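You operate a simulated robot arm through the tools that you are given. There is no shell and no other tool.

Carry out the task below with a simulated robot arm. There is one attempt and no reset: what you move stays moved.

## Task
Lay the blue curved bar on the curved rail, press it down with its levers and wipe the drips.
Fine: bar first, then yellow and green levers to PRESS within the open time; wipe while wet with the yellow sponge, damp from the water tub, and put it back. What is to be rubbed or washed off counts as gone when no trace of it is left.

Only the result counts: the job must be done as asked and must still hold three seconds after the hand-in. Knocking over, shifting, dropping, spilling or breaking anything else fails it.

## Robot
A 7-joint arm with a three-finger gripper, fixed in place. Base frame: the origin is at the foot of the arm, x ahead of it, y to its left, z up. Readings come in cm, rad, newtons and seconds.
With the tool pointing down near the work surface it reaches from about 48 to 94 cm from the base axis. Its first joint turns from -2.897 to 2.897 rad. Payload 2.69 kg.
The TCP is the grasp point between the finger pads, 2.9 cm short of the fingertips. In the tool frame z runs along the fingers and y along their closing line. The gripper opens to 12 cm. The gripper's body begins 7.8 cm behind the TCP.
Orientation is told as [roll, pitch, yaw] about the base's x, y, z axes, in that order, counted from this pose: with the fingers straight down and closing along the base's y, the tool's x points along the base's -x, its y along +y and its z along -z.

## Interface
- The arm moves only by the tool nudge_tool. Its argument "rows" is one flat list of numbers, 7 for each row, row after row: the shift along the tool's x, y, z in units of 200 mm (1.0 is 200 mm), then the turn, a rotation vector about the tool's x, y, z in units of 45 degrees (1.0 is 45 degrees), then the gripper command, from -1 (fully open) to 1 (shut), values between in proportion. In form: [dx, dy, dz, rx, ry, rz, gripper, dx, dy, dz, rx, ry, rz, gripper, ...]. A call has 1 to 20 rows; each row is the pose to reach, as a shift and turn from the pose commanded when the call began, along the tool's axes at that moment. A call with a number of a shift or a turn outside -1 to 1 is refused whole. Rows are played at 5 a second. More than 5 cm and 0.15 rad between two rows, or a gripper value outside its range, and nothing of the call is played. A pose out of reach is approached as far as the arm can. The call stops where the force on the tool passes 50 N (or 10 N more than at its start, if that is more) or the arm is blocked; 0.2 s more then pass. Each finger halts on what it meets, pressing with about 31 N; the grip force reading is that of the motor and also rises with nothing between the fingers. The clock runs only during rows and for 0.2 s after the last one: add rows that repeat a pose to give the fingers time. It gives the time, the measured TCP pose, the force on the tool (base axes), the opening and the grip force at its end, in the units of the frame above (readings bear some noise), with the torque about the TCP (base axes, N m) and any sound that the robot's microphone picked up.
- Cameras (640 x 400 px; columns grow to the right, rows downward): "scene" is fixed at [4.85, 50.03, 143.85]; the picture's right is [-0.63, -0.78, 0.00], its down [-0.44, 0.35, -0.83] and it looks along [0.65, -0.52, -0.56] (base axes); focal length 374 px, centre (320, 200). "wrist" rides on the gripper at [6.3, 0, -10.4] in the tool frame; the picture's right is [0.00, 1.00, 0.00], its down [-0.83, 0.00, -0.56] and it looks along [-0.56, 0.00, 0.83] (tool axes); focal length 275 px, centre (320, 200). There is no depth. A picture from a camera that has moved, and an enlarged one, comes with that camera's place and axes in the base frame and with its lens.
- camera(camera): a new picture of that camera. It takes no simulated time.
- slide_trunk(by): slides the trunk up (or, below 0, down) by that many cm; the arm rides with it, the base frame stays. It gives what a move gives, with no picture.
- close_up(camera, box): a new picture of the part [left, top, right, bottom] of that camera's present view, enlarged. It takes no simulated time.
- close_job(): hands the job in; it is judged then, once.

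Nothing tells you positions but the pictures and the camera data. Unless the task says otherwise, let go and move clear before handing in.

The tools are called after "Request:" as name(argument=value, ...) on one line, values as JSON. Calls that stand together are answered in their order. nudge_tool: Moves the arm, as the interface text tells. Its arguments: {"type":"object","properties":{"rows":{"type":"array"}},"required":["rows"]} The other tools are called the same way: slide_trunk (by) slides the trunk up or down; camera (camera) takes a picture; close_up (camera, box) takes an enlarged picture of a part of a camera's view; close_job () hands the job in.

At the start:

```text
time_s: 0.0
tcp_pos: [46.39, 18.0, 118.05]
tcp_rot: [0.0, 0.0, 0.0]
contact_force: [0.1, -0.1, -0.5]
ft_torque: [0.0, 0.03, -0.01]
width: 12.03
grip_force: 0.0
trunk travel left (down, up): [-60.0, 1.3]
```

scene: 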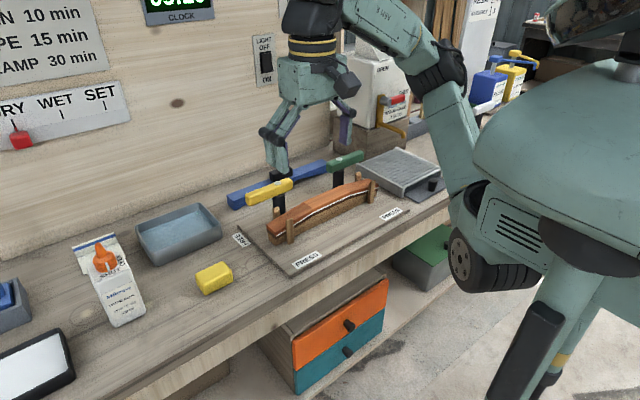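
wrist: 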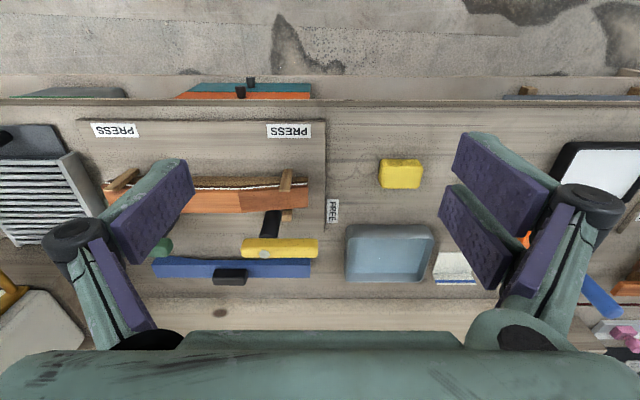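

I see a bench with a curved wooden rail, a blue bar behind it, yellow and green levers, a water tub and a yellow sponge. I'll look closer before moving anything.

Request:
close_up(camera="scene", box=[200, 120, 460, 290])

Request:
close_up(camera="scene", box=[0, 0, 260, 170])

Request:
close_up(camera="wrist", box=[70, 100, 350, 300])

Request:
close_up(camera="wrist", box=[320, 130, 640, 330])

```text
2.35 times, centred on (330, 205) of scene
camera zoom: at [4.85, 50.03, 143.85], right [-0.63, -0.78, 0.0], down [-0.44, 0.35, -0.83], along [0.65, -0.52, -0.56], focal length 881 px, centre (296, 188)
```

zoom: 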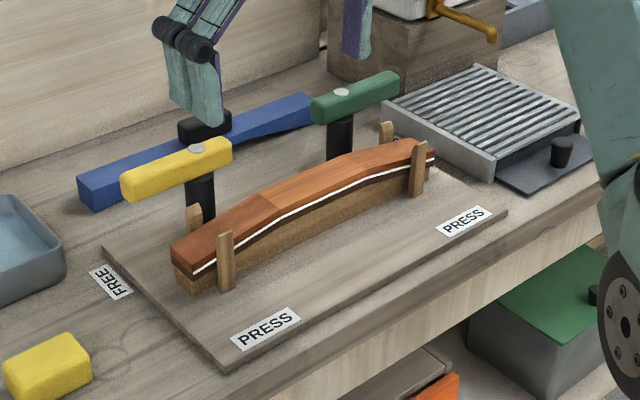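

```text
2.35 times, centred on (130, 85) of scene
camera zoom: at [4.85, 50.03, 143.85], right [-0.63, -0.78, 0.0], down [-0.44, 0.35, -0.83], along [0.65, -0.52, -0.56], focal length 881 px, centre (767, 471)
```

zoom: 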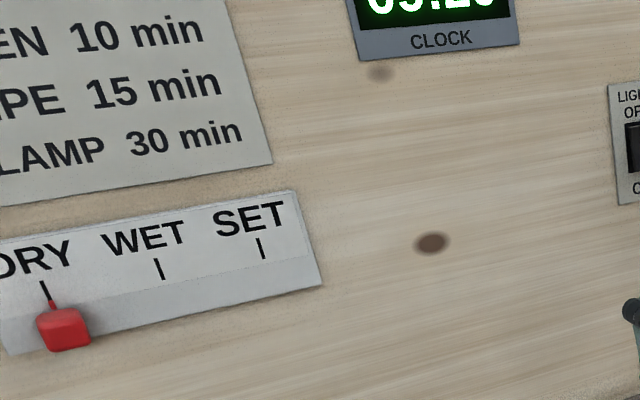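

```text
2.00 times, centred on (210, 200) of wrist
camera zoom: at [40.02, 17.87, 128.28], right [0.0, 1.0, 0.0], down [0.83, 0.0, 0.56], along [0.56, 0.0, -0.83], focal length 551 px, centre (540, 200)
```

zoom: 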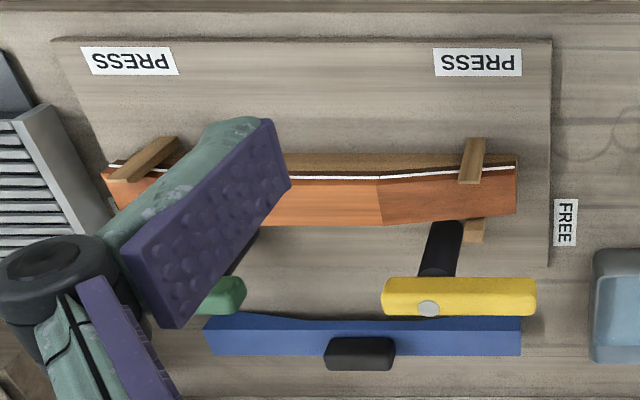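

```text
2.00 times, centred on (480, 230) of wrist
camera zoom: at [40.02, 17.87, 128.28], right [0.0, 1.0, 0.0], down [0.83, 0.0, 0.56], along [0.56, 0.0, -0.83], focal length 551 px, centre (0, 140)
```

zoom: 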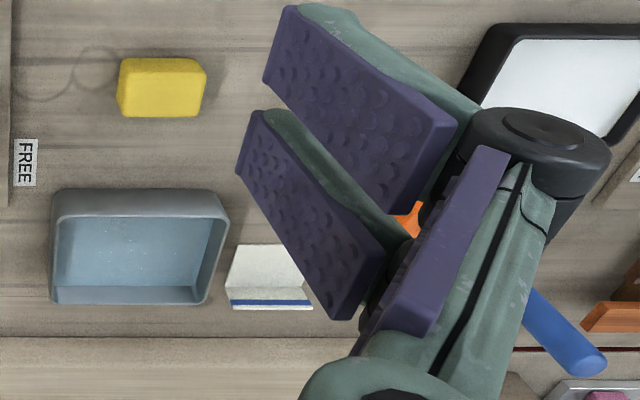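

I'm checking the clock, the sign and the gauge, since the open time matters. I'm also zooming in on the levers and the bar.

Request:
close_up(camera="scene", box=[130, 0, 230, 40])

Request:
close_up(camera="scene", box=[0, 0, 140, 90])

Request:
close_up(camera="scene", box=[220, 140, 380, 240])

Request:
close_up(camera="scene", box=[0, 190, 260, 360])

Request:
close_up(camera="wrist", box=[130, 200, 330, 300])

```text
6.40 times, centred on (180, 20) of scene
camera zoom: at [4.85, 50.03, 143.85], right [-0.63, -0.78, 0.0], down [-0.44, 0.35, -0.83], along [0.65, -0.52, -0.56], focal length 2395 px, centre (1216, 1352)
```

zoom: 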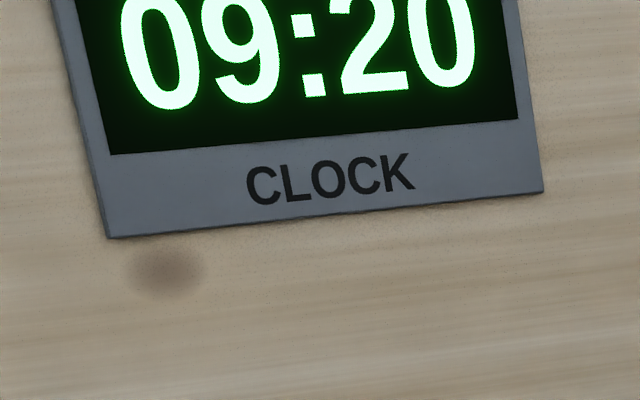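

```text
4.44 times, centred on (70, 45) of scene
camera zoom: at [4.85, 50.03, 143.85], right [-0.63, -0.78, 0.0], down [-0.44, 0.35, -0.83], along [0.65, -0.52, -0.56], focal length 1663 px, centre (1431, 889)
```

zoom: 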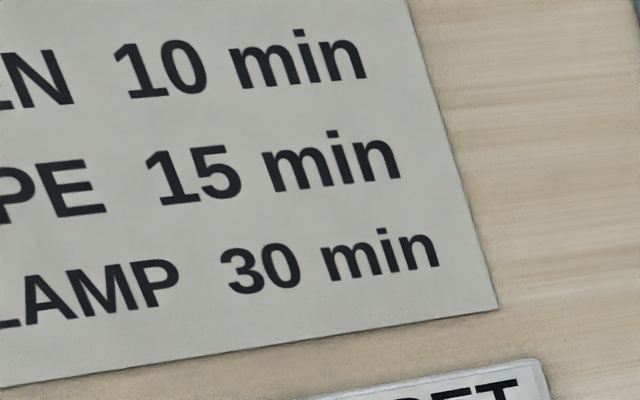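

```text
4.00 times, centred on (300, 190) of scene
camera zoom: at [4.85, 50.03, 143.85], right [-0.63, -0.78, 0.0], down [-0.44, 0.35, -0.83], along [0.65, -0.52, -0.56], focal length 1497 px, centre (400, 240)
```

zoom: 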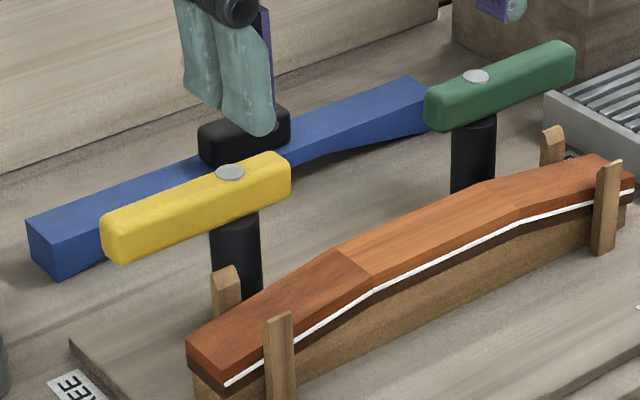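

```text
2.35 times, centred on (130, 275) of scene
camera zoom: at [4.85, 50.03, 143.85], right [-0.63, -0.78, 0.0], down [-0.44, 0.35, -0.83], along [0.65, -0.52, -0.56], focal length 881 px, centre (767, 24)
```

zoom: 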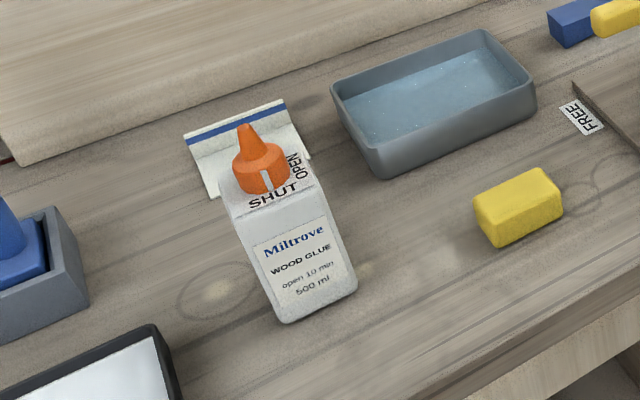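

```text
3.20 times, centred on (230, 250) of wrist
camera zoom: at [40.02, 17.87, 128.28], right [0.0, 1.0, 0.0], down [0.83, 0.0, 0.56], along [0.56, 0.0, -0.83], focal length 881 px, centre (608, 40)
```

zoom: 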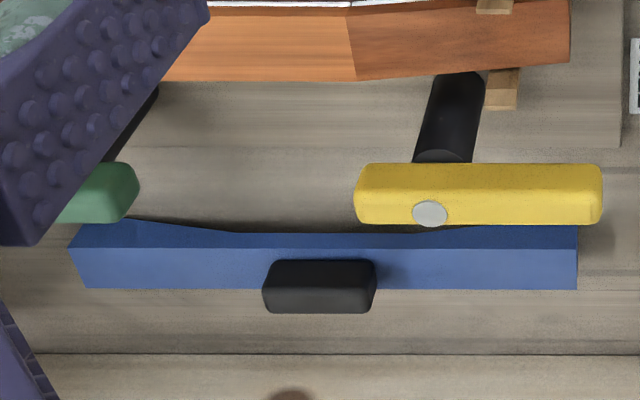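

The clock reads 09:20 and the glue line is already on the rail. I estimate the bar at x≈86, y≈-1, z≈87, the yellow lever pivot at (72.7, 8.6, 95.7), and the rail at x≈65. I'll move the arm high over the middle to get a second view, and see how fast the clock runs.

Request:
nudge_tool(rows=[-0.1633, -0.1583, 0, 0, 0, 0, -1, -0.3267, -0.3167, 0, 0, 0, 0, -1, -0.49, -0.475, 0, 0, 0, 0, -1, -0.6533, -0.6333, 0, 0, 0, 0, -1, -0.8167, -0.7917, 0, 0, 0, 0, -1, -0.98, -0.95, 0, 0, 0, 0, -1])

Request:
camera(camera="wrist")

Request:
camera(camera="scene")

Request:
close_up(camera="wrist", box=[180, 80, 460, 260])

```text
time_s: 1.4
tcp_pos: [66.02, -1.06, 117.28]
tcp_rot: [0.003, -0.001, 0.001]
contact_force: [0.6, -0.8, -0.7]
ft_torque: [0.05, 0.0, -0.03]
width: 11.99
grip_force: 0.0
out of reach, approached as far as the arm can: row 6
trunk travel left (down, up): [-60.0, 1.3]
```

```text
taken
camera wrist: at [59.63, -1.22, 127.69], right [-0.01, 1.0, 0.0], down [0.83, 0.0, 0.56], along [0.56, 0.01, -0.83], focal length 275 px, centre (320, 200)
```

wrist: 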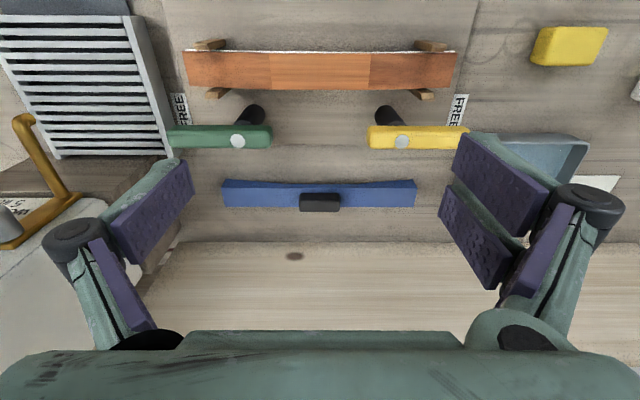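

```text
taken
```

scene: 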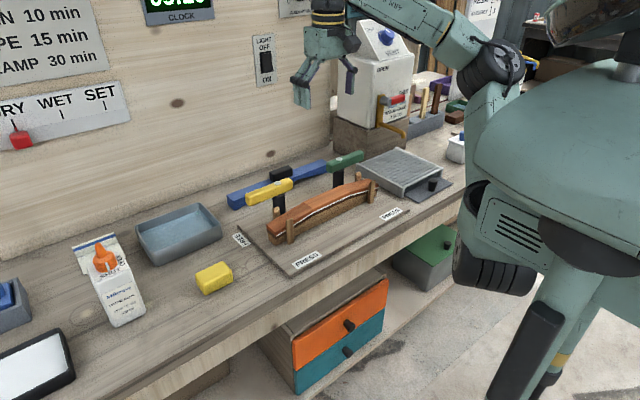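

```text
2.22 times, centred on (320, 170) of wrist
camera zoom: at [59.63, -1.22, 127.69], right [-0.01, 1.0, 0.0], down [0.83, 0.0, 0.56], along [0.56, 0.01, -0.83], focal length 612 px, centre (320, 267)
```

zoom: 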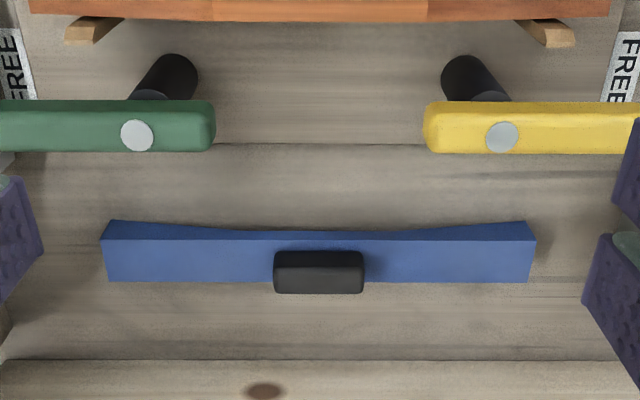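

The same triangulation from this second view puts the bar at x 84.2–88.3, centre y≈-1, top z≈87.4. Its knob is about 7 cm long in y. The rail's y-centre matches the bar's. This height limits reach, so I'll go down first and then out over the bar.

Request:
nudge_tool(rows=[0, 0, 0.2, 0, 0, 0, -0.6, 0, 0, 0.4, 0, 0, 0, -0.6, -0.1, 0, 0.6, 0, 0, 0, -0.6, -0.32, 0, 0.65, 0, 0, 0, -0.6, -0.55, 0, 0.7, 0, 0, 0, -0.6, -0.78, 0, 0.75, 0, 0, 0, -0.6, -1.0, 0, 0.8, 0, 0, 0, -0.6])

Request:
camera(camera="wrist")

Request:
camera(camera="scene")

Request:
close_up(camera="scene", box=[130, 0, 230, 40])

```text
time_s: 3.0
tcp_pos: [85.92, -0.87, 101.44]
tcp_rot: [-0.002, 0.0, -0.001]
contact_force: [0.2, -0.1, 0.3]
ft_torque: [-0.01, 0.01, 0.0]
width: 9.58
grip_force: 0.1
trunk travel left (down, up): [-60.0, 1.3]
```

```text
taken
camera wrist: at [79.56, -1.02, 111.84], right [0.0, 1.0, 0.0], down [0.83, 0.0, 0.56], along [0.56, 0.0, -0.83], focal length 275 px, centre (320, 200)
```

wrist: 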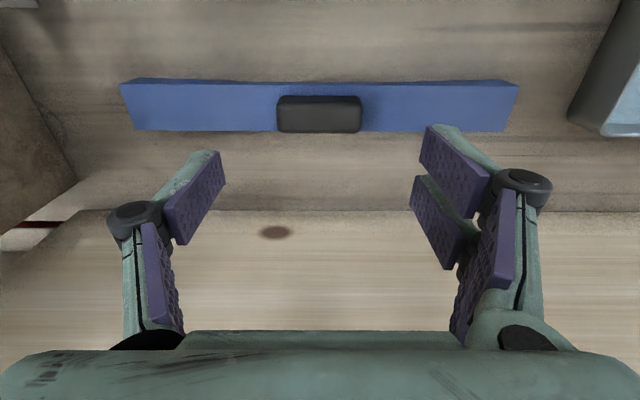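

```text
taken
```

scene: 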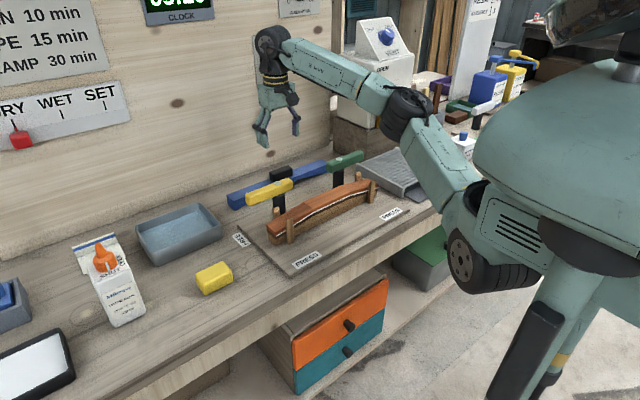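

```text
6.40 times, centred on (180, 20) of scene
camera zoom: at [4.85, 50.03, 143.85], right [-0.63, -0.78, 0.0], down [-0.44, 0.35, -0.83], along [0.65, -0.52, -0.56], focal length 2395 px, centre (1216, 1352)
```

zoom: 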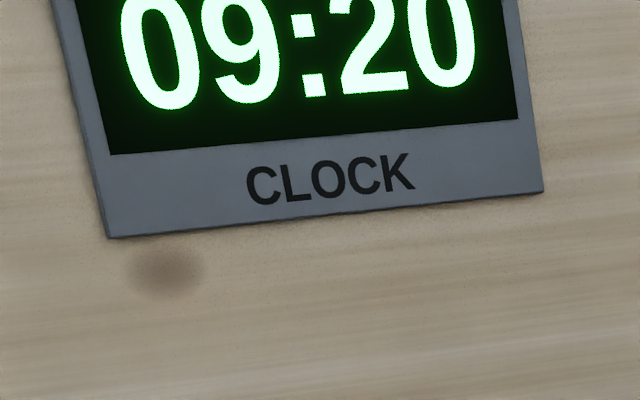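

The clock still shows 09:20 at 3 s. The knob is at about (86.35, -1.05) with its top near z≈89.8, so I'll lower the open fingers around its ends and stop a little above the bar's top face.

Request:
nudge_tool(rows=[-0.01, -0.004, 0.2, 0, 0, 0, -0.6, -0.0215, -0.0075, 0.4, 0, 0, 0, -0.6, -0.0215, -0.0075, 0.5, 0, 0, 0, -0.6, -0.0215, -0.0075, 0.522, 0, 0, 0, -0.6])

Request:
camera(camera="wrist")

Request:
close_up(camera="scene", box=[200, 100, 400, 225])

```text
time_s: 4.0
tcp_pos: [86.3, -1.29, 90.97]
tcp_rot: [-0.001, 0.0, 0.0]
contact_force: [-0.7, -0.6, -0.3]
ft_torque: [-0.07, -0.05, 0.0]
width: 9.61
grip_force: 0.0
trunk travel left (down, up): [-60.0, 1.3]
```

```text
taken
camera wrist: at [80.1, -1.32, 101.33], right [0.0, 1.0, 0.0], down [0.83, 0.0, 0.56], along [0.56, 0.0, -0.83], focal length 275 px, centre (320, 200)
```

wrist: 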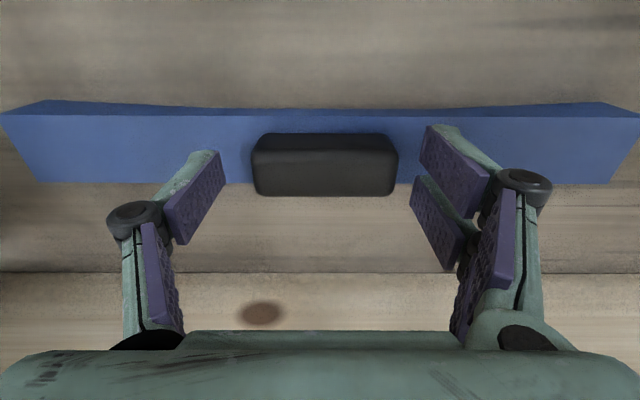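

```text
3.20 times, centred on (300, 162) of scene
camera zoom: at [4.85, 50.03, 143.85], right [-0.63, -0.78, 0.0], down [-0.44, 0.35, -0.83], along [0.65, -0.52, -0.56], focal length 1198 px, centre (384, 320)
```

zoom: 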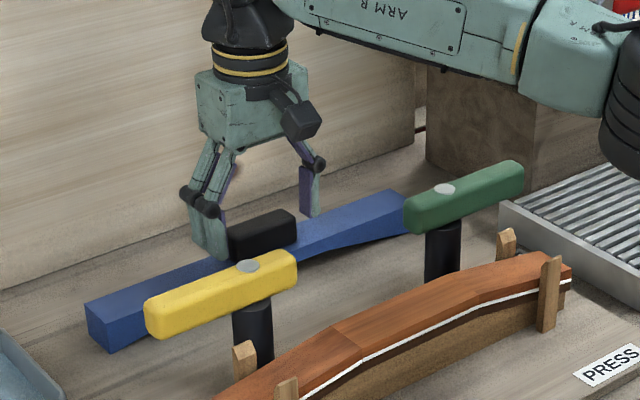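

The fingers straddle the knob with their tips just above the bar. I'll lower another 5 mm, centre on the knob and close.

Request:
nudge_tool(rows=[0, 0.008, 0.026, 0, 0, 0, -0.6, 0, 0.008, 0.026, 0, 0, 0, 1, 0, 0.008, 0.026, 0, 0, 0, 1, 0, 0.008, 0.026, 0, 0, 0, 1, 0, 0.008, 0.026, 0, 0, 0, 1])

Request:
camera(camera="wrist")

```text
time_s: 5.2
tcp_pos: [86.4, -1.09, 90.49]
tcp_rot: [0.001, 0.001, 0.0]
contact_force: [1.1, 0.7, 0.1]
ft_torque: [0.13, -0.03, 0.03]
width: 6.98
grip_force: 31.0
trunk travel left (down, up): [-60.0, 1.3]
```

```text
taken
camera wrist: at [80.06, -1.16, 100.88], right [0.0, 1.0, 0.0], down [0.83, 0.0, 0.56], along [0.56, 0.0, -0.83], focal length 275 px, centre (320, 200)
```

wrist: 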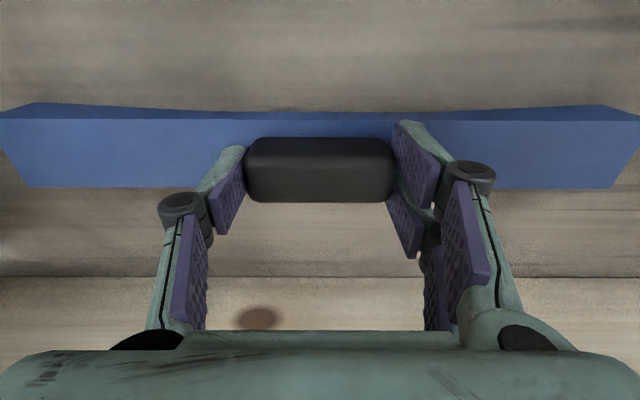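

The grip holds on the knob (6.98 cm, 31 N). I'll lift the bar, checking first that it comes up, then carry it back high above the levers toward the rail at x≈65.

Request:
nudge_tool(rows=[0, 0, -0.05, 0, 0, 0, 1, 0, 0, -0.18, 0, 0, 0, 1, 0, 0, -0.34, 0, 0, 0, 1, 0, 0, -0.5, 0, 0, 0, 1, 0.1, 0, -0.64, 0, 0, 0, 1, 0.22, 0, -0.75, 0, 0, 0, 1, 0.37, 0, -0.82, 0, 0, 0, 1, 0.54, 0, -0.84, 0, 0, 0, 1, 0.7, 0, -0.84, 0, 0, 0, 1, 0.84, 0, -0.84, 0, 0, 0, 1, 0.95, 0, -0.84, 0, 0, 0, 1, 0.95, 0, -0.84, 0, 0, 0, 1])

Request:
camera(camera="wrist")

Request:
camera(camera="scene")

Request:
close_up(camera="scene", box=[200, 80, 440, 260])

```text
time_s: 7.8
tcp_pos: [67.25, -1.06, 107.15]
tcp_rot: [-0.001, 0.0, 0.0]
contact_force: [0.9, 0.1, -1.2]
ft_torque: [0.03, -0.02, 0.0]
width: 6.96
grip_force: 31.4
trunk travel left (down, up): [-60.0, 1.3]
```

```text
taken
camera wrist: at [60.86, -1.15, 117.42], right [0.0, 1.0, 0.0], down [0.83, 0.0, 0.56], along [0.56, 0.0, -0.83], focal length 275 px, centre (320, 200)
```

wrist: 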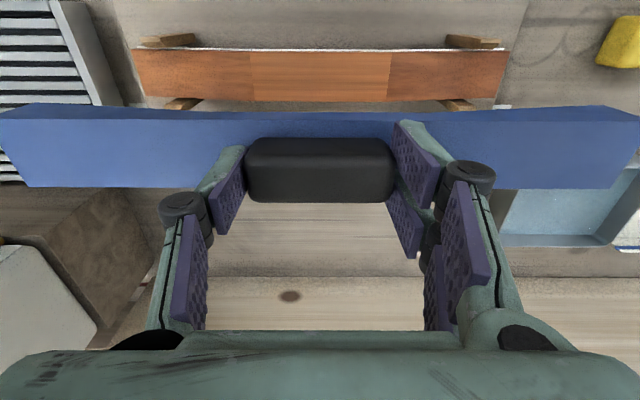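

```text
taken
```

scene: 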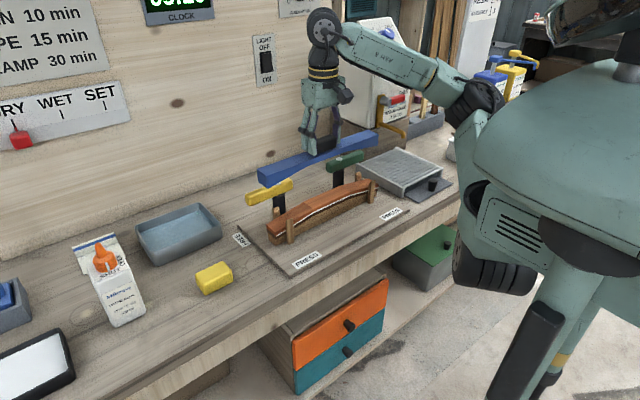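

```text
2.22 times, centred on (320, 170) of scene
camera zoom: at [4.85, 50.03, 143.85], right [-0.63, -0.78, 0.0], down [-0.44, 0.35, -0.83], along [0.65, -0.52, -0.56], focal length 832 px, centre (320, 267)
```

zoom: 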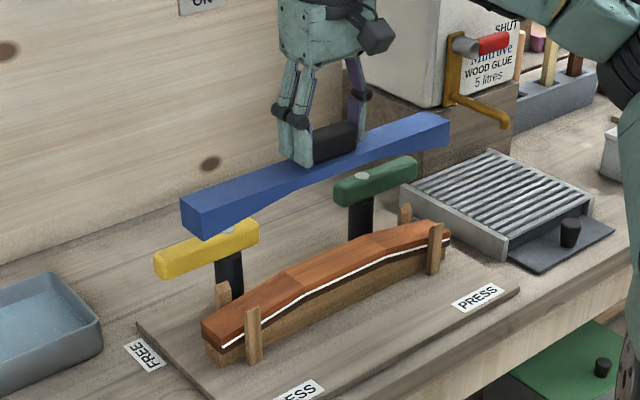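

The bar came up level. I need precise alignment between the guide pegs, so I'm taking enlarged views of the pegs and the bar from both cameras.

Request:
close_up(camera="scene", box=[260, 190, 340, 240])

Request:
close_up(camera="scene", box=[330, 150, 410, 200])

Request:
close_up(camera="wrist", box=[420, 20, 532, 90])

Request:
close_up(camera="wrist", box=[116, 20, 228, 90])

```text
8.00 times, centred on (300, 215) of scene
camera zoom: at [4.85, 50.03, 143.85], right [-0.63, -0.78, 0.0], down [-0.44, 0.35, -0.83], along [0.65, -0.52, -0.56], focal length 2994 px, centre (480, 80)
```

zoom: 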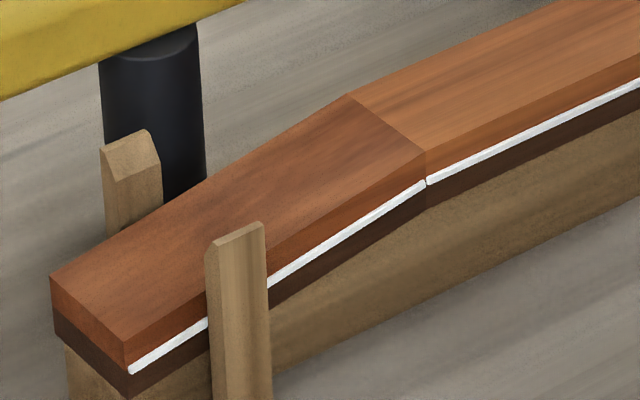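

```text
8.00 times, centred on (370, 175) of scene
camera zoom: at [4.85, 50.03, 143.85], right [-0.63, -0.78, 0.0], down [-0.44, 0.35, -0.83], along [0.65, -0.52, -0.56], focal length 2994 px, centre (-80, 400)
```

zoom: 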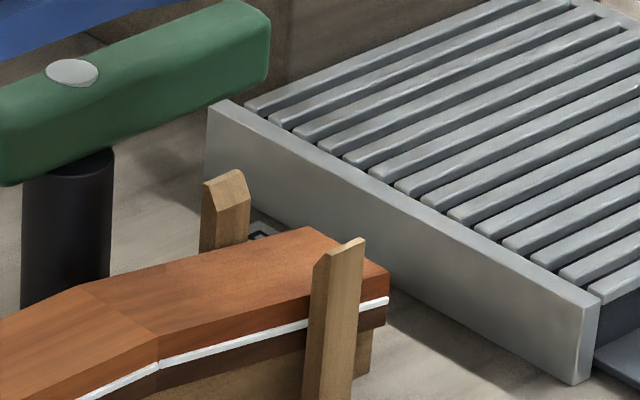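

```text
5.71 times, centred on (476, 55) of wrist
camera zoom: at [60.86, -1.15, 117.42], right [0.0, 1.0, 0.0], down [0.83, 0.0, 0.56], along [0.56, 0.0, -0.83], focal length 1573 px, centre (-571, 1029)
```

zoom: 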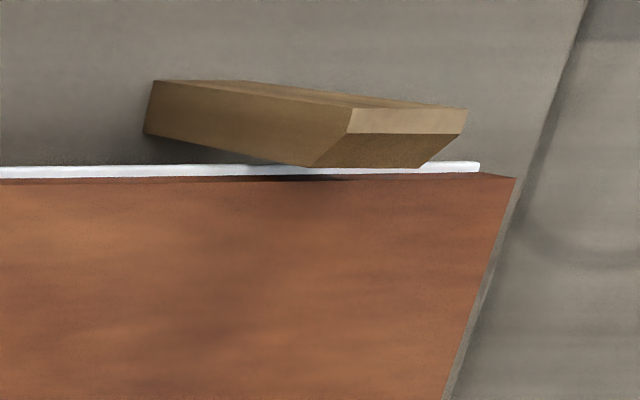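

```text
5.71 times, centred on (172, 55) of wrist
camera zoom: at [60.86, -1.15, 117.42], right [0.0, 1.0, 0.0], down [0.83, 0.0, 0.56], along [0.56, 0.0, -0.83], focal length 1573 px, centre (1166, 1029)
```

zoom: 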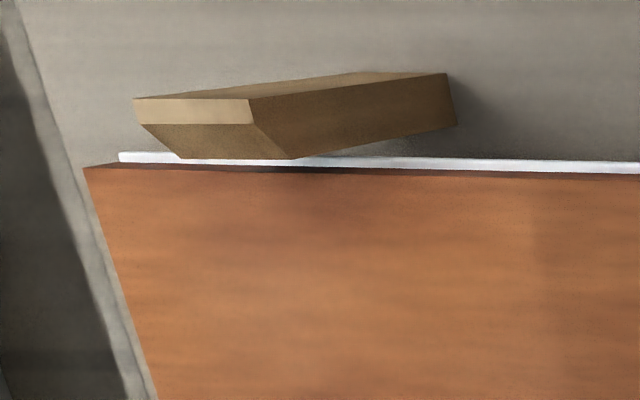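

The rail spans x 63.55–67.55, with its centre at about (65.55, -1.1) and end tops at z≈89.5. The pegs have lead-in chamfers. I'll shift the bar back 1.6 cm, lower it to just above the pegs and check again.

Request:
nudge_tool(rows=[0.08, 0.005, 0, 0, 0, 0, 1, 0.08, 0.005, 0.15, 0, 0, 0, 1, 0.08, 0.005, 0.28, 0, 0, 0, 1, 0.08, 0.005, 0.36, 0, 0, 0, 1, 0.08, 0.005, 0.36, 0, 0, 0, 1])

Request:
close_up(camera="scene", box=[240, 120, 400, 220])

Request:
camera(camera="wrist")

```text
time_s: 9.0
tcp_pos: [65.62, -0.81, 99.97]
tcp_rot: [-0.001, 0.0, 0.0]
contact_force: [0.3, -0.8, -2.1]
ft_torque: [-0.01, -0.01, -0.01]
width: 6.96
grip_force: 31.0
trunk travel left (down, up): [-60.0, 1.3]
```

```text
4.00 times, centred on (320, 170) of scene
camera zoom: at [4.85, 50.03, 143.85], right [-0.63, -0.78, 0.0], down [-0.44, 0.35, -0.83], along [0.65, -0.52, -0.56], focal length 1497 px, centre (320, 320)
```

zoom: 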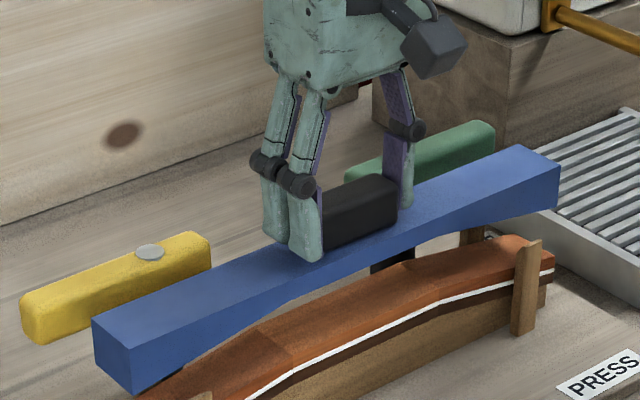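

```text
taken
camera wrist: at [59.26, -0.97, 110.32], right [0.0, 1.0, 0.0], down [0.83, 0.0, 0.56], along [0.56, 0.0, -0.83], focal length 275 px, centre (320, 200)
```

wrist: 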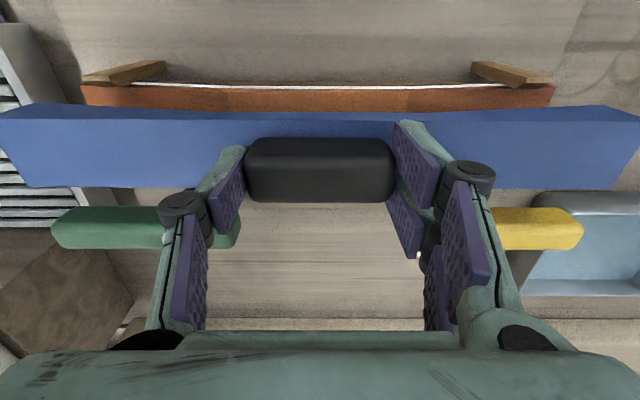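

From the scene view the bar's centre is x≈65.6 against 65.55 for the rail, and its ends line up. I'll lower it most of the remaining gap.

Request:
nudge_tool(rows=[0, 0, 0.05, 0, 0, 0, 1, 0, 0, 0.1, 0, 0, 0, 1, 0, 0, 0.13, 0, 0, 0, 1])

Request:
close_up(camera="scene", box=[240, 150, 400, 250])

Request:
camera(camera="wrist")

```text
time_s: 9.8
tcp_pos: [65.78, -0.93, 97.5]
tcp_rot: [0.001, 0.002, -0.001]
contact_force: [-5.2, -0.5, -0.9]
ft_torque: [0.06, 0.22, -0.09]
width: 6.95
grip_force: 30.6
trunk travel left (down, up): [-60.0, 1.3]
```

```text
4.00 times, centred on (320, 200) of scene
camera zoom: at [4.85, 50.03, 143.85], right [-0.63, -0.78, 0.0], down [-0.44, 0.35, -0.83], along [0.65, -0.52, -0.56], focal length 1497 px, centre (320, 200)
```

zoom: 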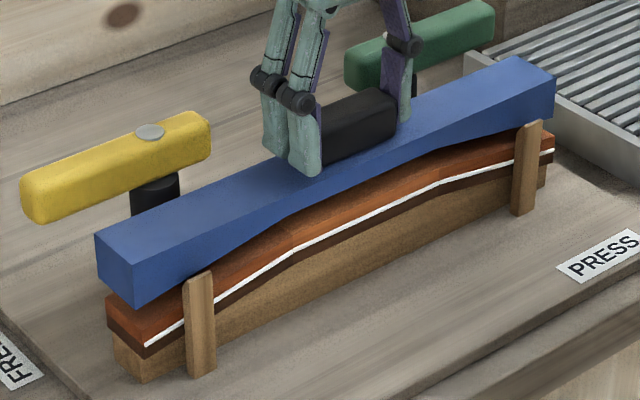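

```text
taken
camera wrist: at [59.37, -0.99, 107.84], right [0.0, 1.0, 0.0], down [0.83, 0.0, 0.55], along [0.55, 0.0, -0.83], focal length 275 px, centre (320, 200)
```

wrist: 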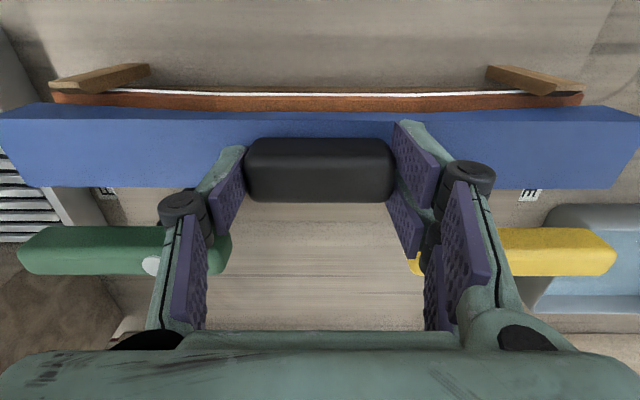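

A -5 N force in x means the far pegs are touching the bar, so it is slightly too far out. I'll shift it back 2 mm and keep lowering in small steps.

Request:
nudge_tool(rows=[0.01, 0, 0, 0, 0, 0, 1, 0.01, 0, 0.01, 0, 0, 0, 1, 0.01, 0, 0.02, 0, 0, 0, 1])

```text
time_s: 10.6
tcp_pos: [65.53, -1.06, 97.01]
tcp_rot: [0.001, 0.002, -0.001]
contact_force: [0.3, 0.2, -2.2]
ft_torque: [0.0, -0.01, 0.0]
width: 6.98
grip_force: 31.4
trunk travel left (down, up): [-60.0, 1.3]
```

The sideways force is gone. I'll continue down gently.

Request:
nudge_tool(rows=[0, 0, 0.01, 0, 0, 0, 1, 0, 0, 0.02, 0, 0, 0, 1])

Request:
close_up(camera="scene", box=[240, 150, 400, 250])

```text
time_s: 11.2
tcp_pos: [65.64, -0.83, 96.68]
tcp_rot: [-0.001, 0.0, 0.001]
contact_force: [0.1, -0.7, -1.2]
ft_torque: [0.03, 0.03, 0.03]
width: 6.94
grip_force: 31.0
trunk travel left (down, up): [-60.0, 1.3]
```

```text
4.00 times, centred on (320, 200) of scene
camera zoom: at [4.85, 50.03, 143.85], right [-0.63, -0.78, 0.0], down [-0.44, 0.35, -0.83], along [0.65, -0.52, -0.56], focal length 1497 px, centre (320, 200)
```

zoom: 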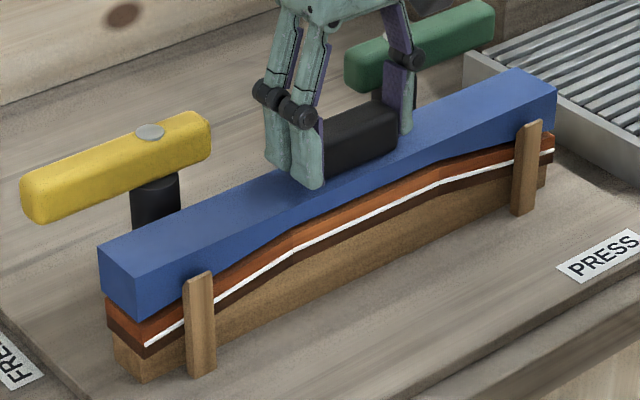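

Request:
nudge_tool(rows=[0, 0, 0.01, 0, 0, 0, 1, 0, 0, 0.02, 0, 0, 0, 1])

Request:
close_up(camera="scene", box=[240, 150, 400, 250])

```text
time_s: 11.8
tcp_pos: [65.56, -0.94, 96.24]
tcp_rot: [0.001, -0.001, -0.001]
contact_force: [0.0, 0.7, -2.6]
ft_torque: [0.02, -0.04, -0.01]
width: 6.95
grip_force: 31.2
trunk travel left (down, up): [-60.0, 1.3]
```

```text
4.00 times, centred on (320, 200) of scene
camera zoom: at [4.85, 50.03, 143.85], right [-0.63, -0.78, 0.0], down [-0.44, 0.35, -0.83], along [0.65, -0.52, -0.56], focal length 1497 px, centre (320, 200)
```

zoom: 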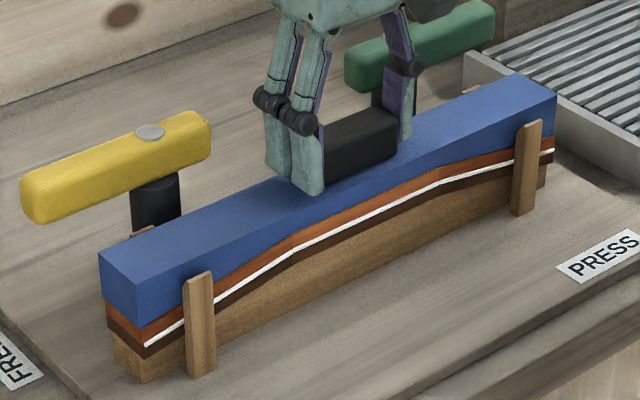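

Request:
nudge_tool(rows=[0, 0, 0.008, 0, 0, 0, 1, 0, 0, 0.016, 0, 0, 0, 1])

Request:
close_up(camera="scene", box=[240, 150, 400, 250])

```text
time_s: 12.4
tcp_pos: [65.6, -1.06, 96.08]
tcp_rot: [0.001, -0.006, -0.002]
contact_force: [2.7, -1.8, 20.4]
ft_torque: [-0.15, 0.17, 0.2]
width: 6.97
grip_force: 31.2
trunk travel left (down, up): [-60.0, 1.3]
```

```text
4.00 times, centred on (320, 200) of scene
camera zoom: at [4.85, 50.03, 143.85], right [-0.63, -0.78, 0.0], down [-0.44, 0.35, -0.83], along [0.65, -0.52, -0.56], focal length 1497 px, centre (320, 200)
```

zoom: 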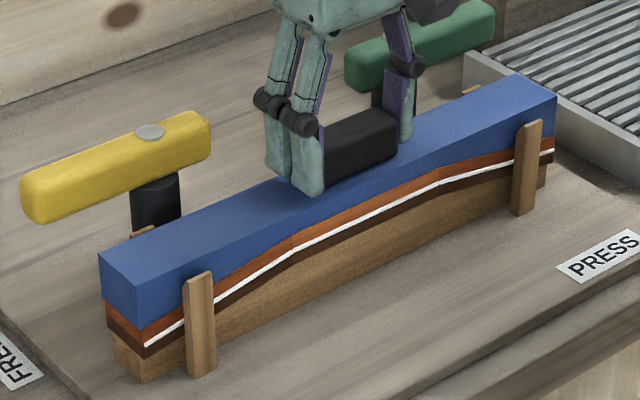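

The bar is seated: I get 20 N of upward contact at TCP z≈96.1. I'll ease off, open the fingers and rise clear.

Request:
nudge_tool(rows=[0, 0, -0.006, 0, 0, 0, 1, 0, 0, -0.006, 0, 0, 0, -0.6, 0, 0, -0.006, 0, 0, 0, -0.6, 0, 0, -0.006, 0, 0, 0, -0.6, 0, 0, -0.1, 0, 0, 0, -0.6, 0, 0, -0.25, 0, 0, 0, -0.6, 0, 0, -0.42, 0, 0, 0, -0.6])

Request:
camera(camera="wrist")

Request:
close_up(camera="scene", box=[220, 130, 420, 255])

Request:
close_up(camera="scene", box=[0, 0, 240, 150])

```text
time_s: 14.0
tcp_pos: [65.63, -1.03, 104.43]
tcp_rot: [-0.001, 0.001, 0.0]
contact_force: [-0.6, -0.1, 1.1]
ft_torque: [-0.03, -0.02, 0.02]
width: 9.62
grip_force: 0.1
trunk travel left (down, up): [-60.0, 1.3]
```

```text
taken
camera wrist: at [59.29, -1.06, 114.77], right [0.0, 1.0, 0.0], down [0.83, 0.0, 0.56], along [0.56, 0.0, -0.83], focal length 275 px, centre (320, 200)
```

wrist: 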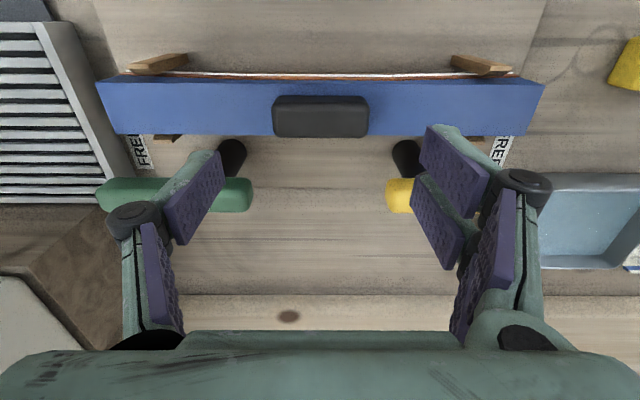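

```text
3.20 times, centred on (320, 192) of scene
camera zoom: at [4.85, 50.03, 143.85], right [-0.63, -0.78, 0.0], down [-0.44, 0.35, -0.83], along [0.65, -0.52, -0.56], focal length 1198 px, centre (320, 224)
```

zoom: 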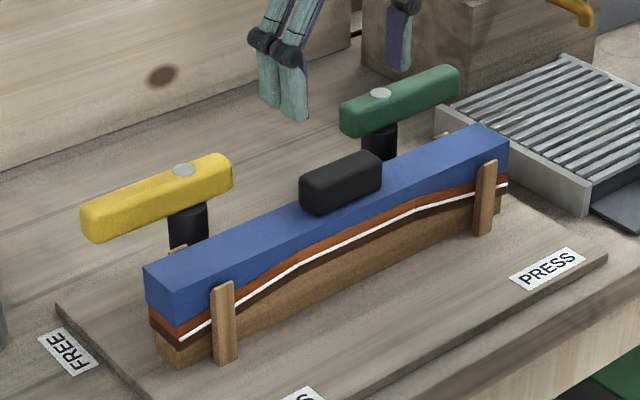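

```text
2.67 times, centred on (120, 75) of scene
camera zoom: at [4.85, 50.03, 143.85], right [-0.63, -0.78, 0.0], down [-0.44, 0.35, -0.83], along [0.65, -0.52, -0.56], focal length 998 px, centre (853, 533)
```

zoom: 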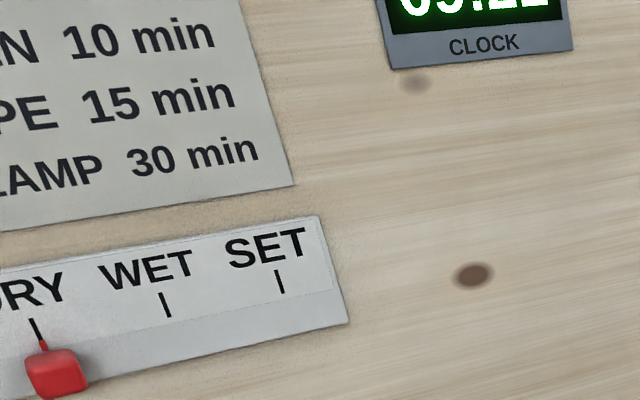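

The bar sits on the rail between the pegs. I'm checking how far the clock has run and the exact lever geometry.

Request:
close_up(camera="scene", box=[130, 0, 230, 40])

Request:
close_up(camera="scene", box=[240, 160, 320, 210])

Request:
close_up(camera="scene", box=[310, 135, 390, 185])

```text
6.40 times, centred on (180, 20) of scene
camera zoom: at [4.85, 50.03, 143.85], right [-0.63, -0.78, 0.0], down [-0.44, 0.35, -0.83], along [0.65, -0.52, -0.56], focal length 2395 px, centre (1216, 1352)
```

zoom: 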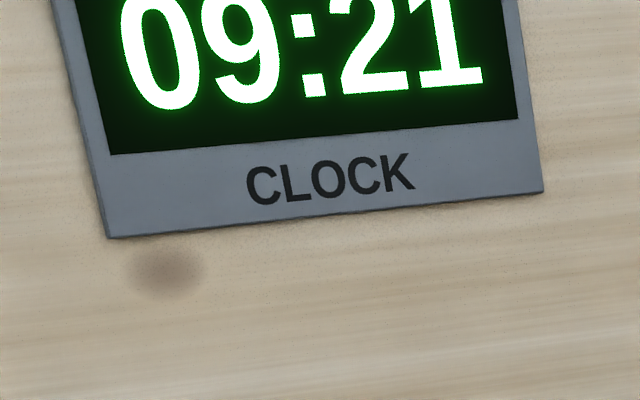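

```text
8.00 times, centred on (280, 185) of scene
camera zoom: at [4.85, 50.03, 143.85], right [-0.63, -0.78, 0.0], down [-0.44, 0.35, -0.83], along [0.65, -0.52, -0.56], focal length 2994 px, centre (640, 320)
```

zoom: 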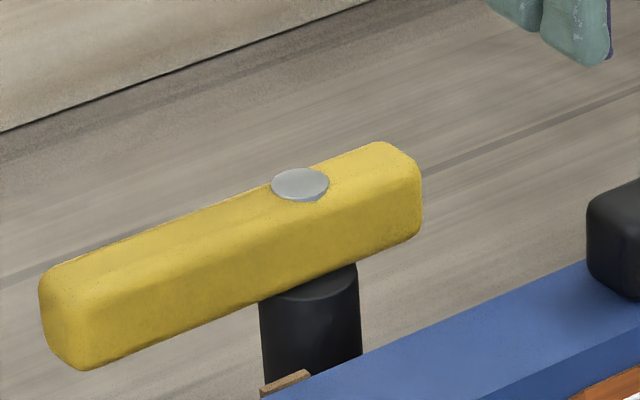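

```text
8.00 times, centred on (350, 160) of scene
camera zoom: at [4.85, 50.03, 143.85], right [-0.63, -0.78, 0.0], down [-0.44, 0.35, -0.83], along [0.65, -0.52, -0.56], focal length 2994 px, centre (80, 520)
```

zoom: 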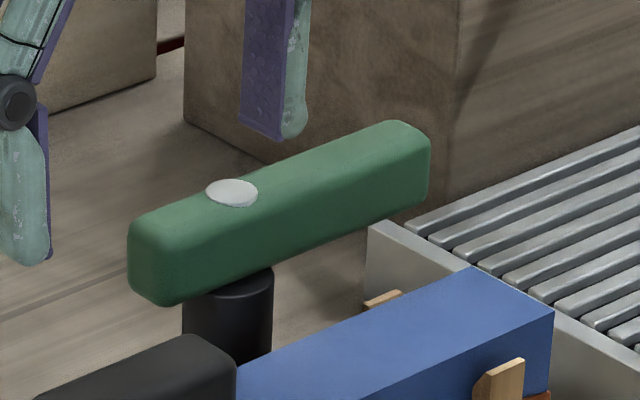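

It is 09:21 at t=14 s, so there is time. The yellow lever's pivot is about (72.6, 8.7), its handle spans y 4.8–17.5 and z 93.3–95.7. I'll close the fingers and set them down behind the long end at (76.2, 15.2) to swing it toward PRESS.

Request:
nudge_tool(rows=[-0.1057, 0.162, 0, 0, 0, 0, 1, -0.2114, 0.324, 0, 0, 0, 0, 1, -0.3171, 0.486, 0, 0, 0, 0, 1, -0.4228, 0.648, 0, 0, 0, 0, 1, -0.5285, 0.81, 0, 0, 0, 0, 1, -0.5285, 0.81, 0.15, 0, 0, 0, 1, -0.5285, 0.81, 0.3, 0, 0, 0, 1, -0.5285, 0.81, 0.386, 0, 0, 0, 1])

Request:
camera(camera="wrist")

Request:
close_up(camera="scene", box=[210, 120, 370, 220])

```text
time_s: 15.8
tcp_pos: [76.28, 15.19, 96.51]
tcp_rot: [-0.001, -0.001, -0.002]
contact_force: [-0.4, -1.1, -0.1]
ft_torque: [0.0, 0.02, -0.01]
width: 0.02
grip_force: 28.3
trunk travel left (down, up): [-60.0, 1.3]
```

```text
taken
camera wrist: at [69.88, 15.15, 106.92], right [0.0, 1.0, 0.0], down [0.83, 0.0, 0.56], along [0.56, 0.0, -0.83], focal length 275 px, centre (320, 200)
```

wrist: 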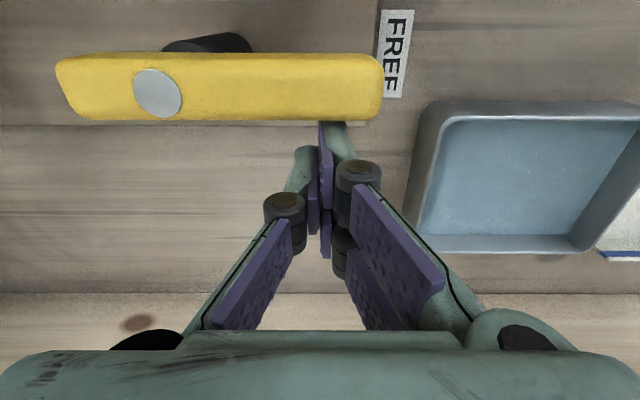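

```text
4.00 times, centred on (290, 170) of scene
camera zoom: at [4.85, 50.03, 143.85], right [-0.63, -0.78, 0.0], down [-0.44, 0.35, -0.83], along [0.65, -0.52, -0.56], focal length 1497 px, centre (440, 320)
```

zoom: 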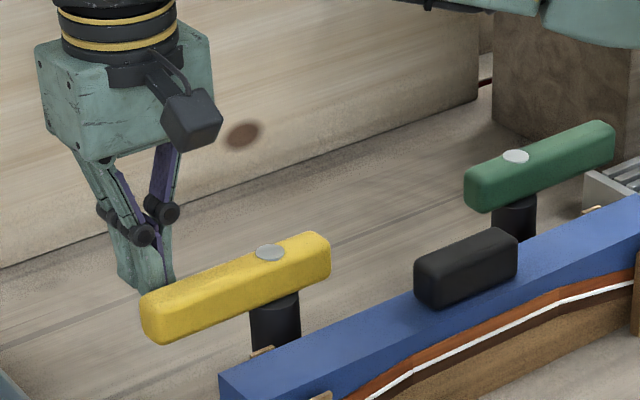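

The fingers are down behind the yellow handle. I'll push it round in an arc about its pivot at (72.45, 8.8), first to about 60°.

Request:
nudge_tool(rows=[0.0725, 0.0015, 0, 0, 0, 0, 1, 0.13, 0.0165, 0, 0, 0, 0, 1, 0.189, 0.0215, 0, 0, 0, 0, 1, 0.248, 0.016, 0, 0, 0, 0, 1, 0.305, 0.0005, 0, 0, 0, 0, 1, 0.3585, -0.0245, 0, 0, 0, 0, 1, 0.407, -0.059, 0, 0, 0, 0, 1])

Request:
camera(camera="wrist")

Request:
close_up(camera="scene", box=[210, 120, 410, 245])

```text
time_s: 17.4
tcp_pos: [67.97, 14.03, 96.59]
tcp_rot: [0.0, 0.002, -0.001]
contact_force: [0.1, -0.3, -0.4]
ft_torque: [-0.01, 0.0, 0.0]
width: 0.0
grip_force: 28.9
trunk travel left (down, up): [-60.0, 1.3]
```

```text
taken
camera wrist: at [61.62, 14.0, 106.96], right [0.0, 1.0, 0.0], down [0.83, 0.0, 0.56], along [0.56, 0.0, -0.83], focal length 275 px, centre (320, 200)
```

wrist: 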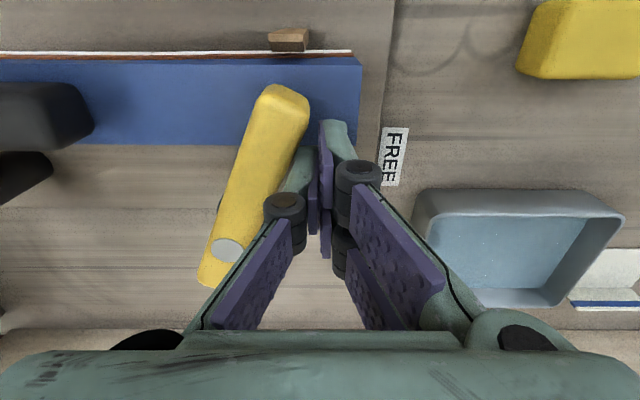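

```text
3.20 times, centred on (310, 182) of scene
camera zoom: at [4.85, 50.03, 143.85], right [-0.63, -0.78, 0.0], down [-0.44, 0.35, -0.83], along [0.65, -0.52, -0.56], focal length 1198 px, centre (352, 256)
```

zoom: 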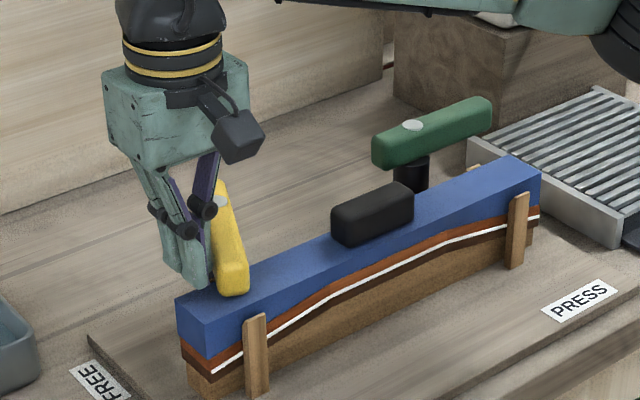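

The handle swings freely and follows the fingers. I'll continue to the full 90°, leaning slightly against the stop at the end.

Request:
nudge_tool(rows=[0.042, -0.042, 0, 0, 0, 0, 1, 0.0755, -0.0905, 0, 0, 0, 0, 1, 0.1005, -0.1445, 0, 0, 0, 0, 1, 0.1005, -0.1595, 0, 0, 0, 0, 1])

Request:
camera(camera="wrist")

Request:
close_up(camera="scene", box=[210, 120, 410, 245])

```text
time_s: 18.4
tcp_pos: [65.96, 11.22, 96.6]
tcp_rot: [0.005, -0.002, 0.003]
contact_force: [8.0, 26.9, 5.7]
ft_torque: [0.15, -0.06, 0.26]
width: 0.01
grip_force: 28.6
trunk travel left (down, up): [-60.0, 1.3]
```

```text
taken
camera wrist: at [59.59, 11.11, 107.02], right [-0.01, 1.0, 0.01], down [0.83, 0.0, 0.56], along [0.56, 0.01, -0.83], focal length 275 px, centre (320, 200)
```

wrist: 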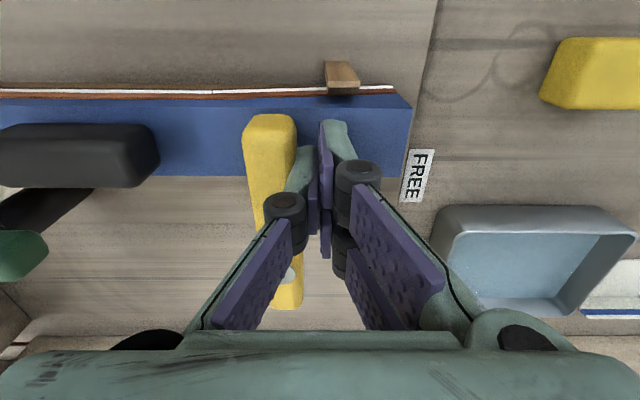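

```text
3.20 times, centred on (310, 182) of scene
camera zoom: at [4.85, 50.03, 143.85], right [-0.63, -0.78, 0.0], down [-0.44, 0.35, -0.83], along [0.65, -0.52, -0.56], focal length 1198 px, centre (352, 256)
```

zoom: 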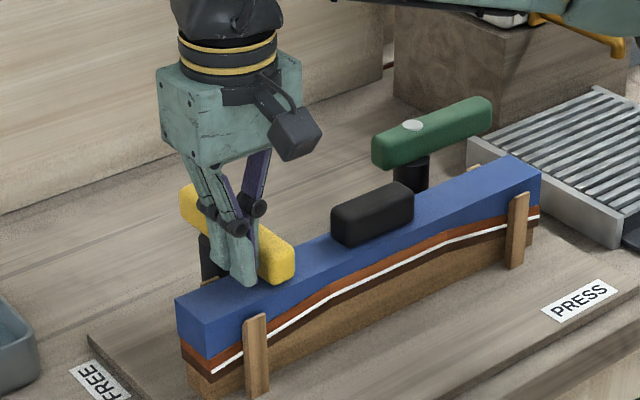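

It is close to 90° and resisting at 27 N. I'll lean a little more to see whether this is the end stop.

Request:
nudge_tool(rows=[0, -0.008, 0, 0, 0, 0, 1, 0, -0.014, 0, 0, 0, 0, 1, 0, -0.014, 0, 0, 0, 0, 1])

Request:
close_up(camera="wrist", box=[180, 60, 460, 320])

```text
time_s: 19.2
tcp_pos: [65.95, 11.17, 96.84]
tcp_rot: [0.01, -0.002, 0.005]
contact_force: [1.1, 44.9, 12.6]
ft_torque: [0.31, -0.01, 0.38]
width: 0.01
grip_force: 28.7
trunk travel left (down, up): [-60.0, 1.3]
```

```text
1.54 times, centred on (320, 190) of wrist
camera zoom: at [59.56, 11.01, 107.02], right [-0.01, 1.0, 0.01], down [0.83, 0.0, 0.56], along [0.56, 0.01, -0.83], focal length 424 px, centre (320, 215)
```

zoom: 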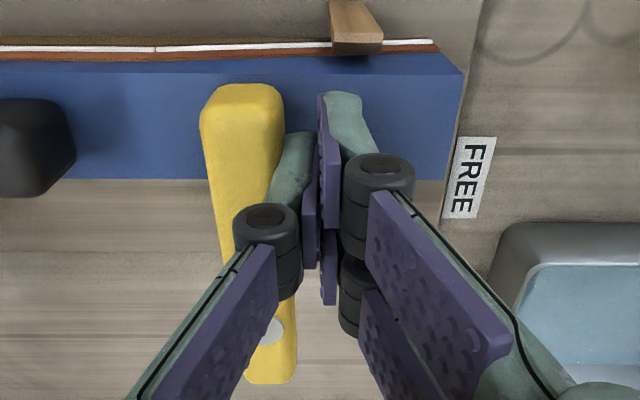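

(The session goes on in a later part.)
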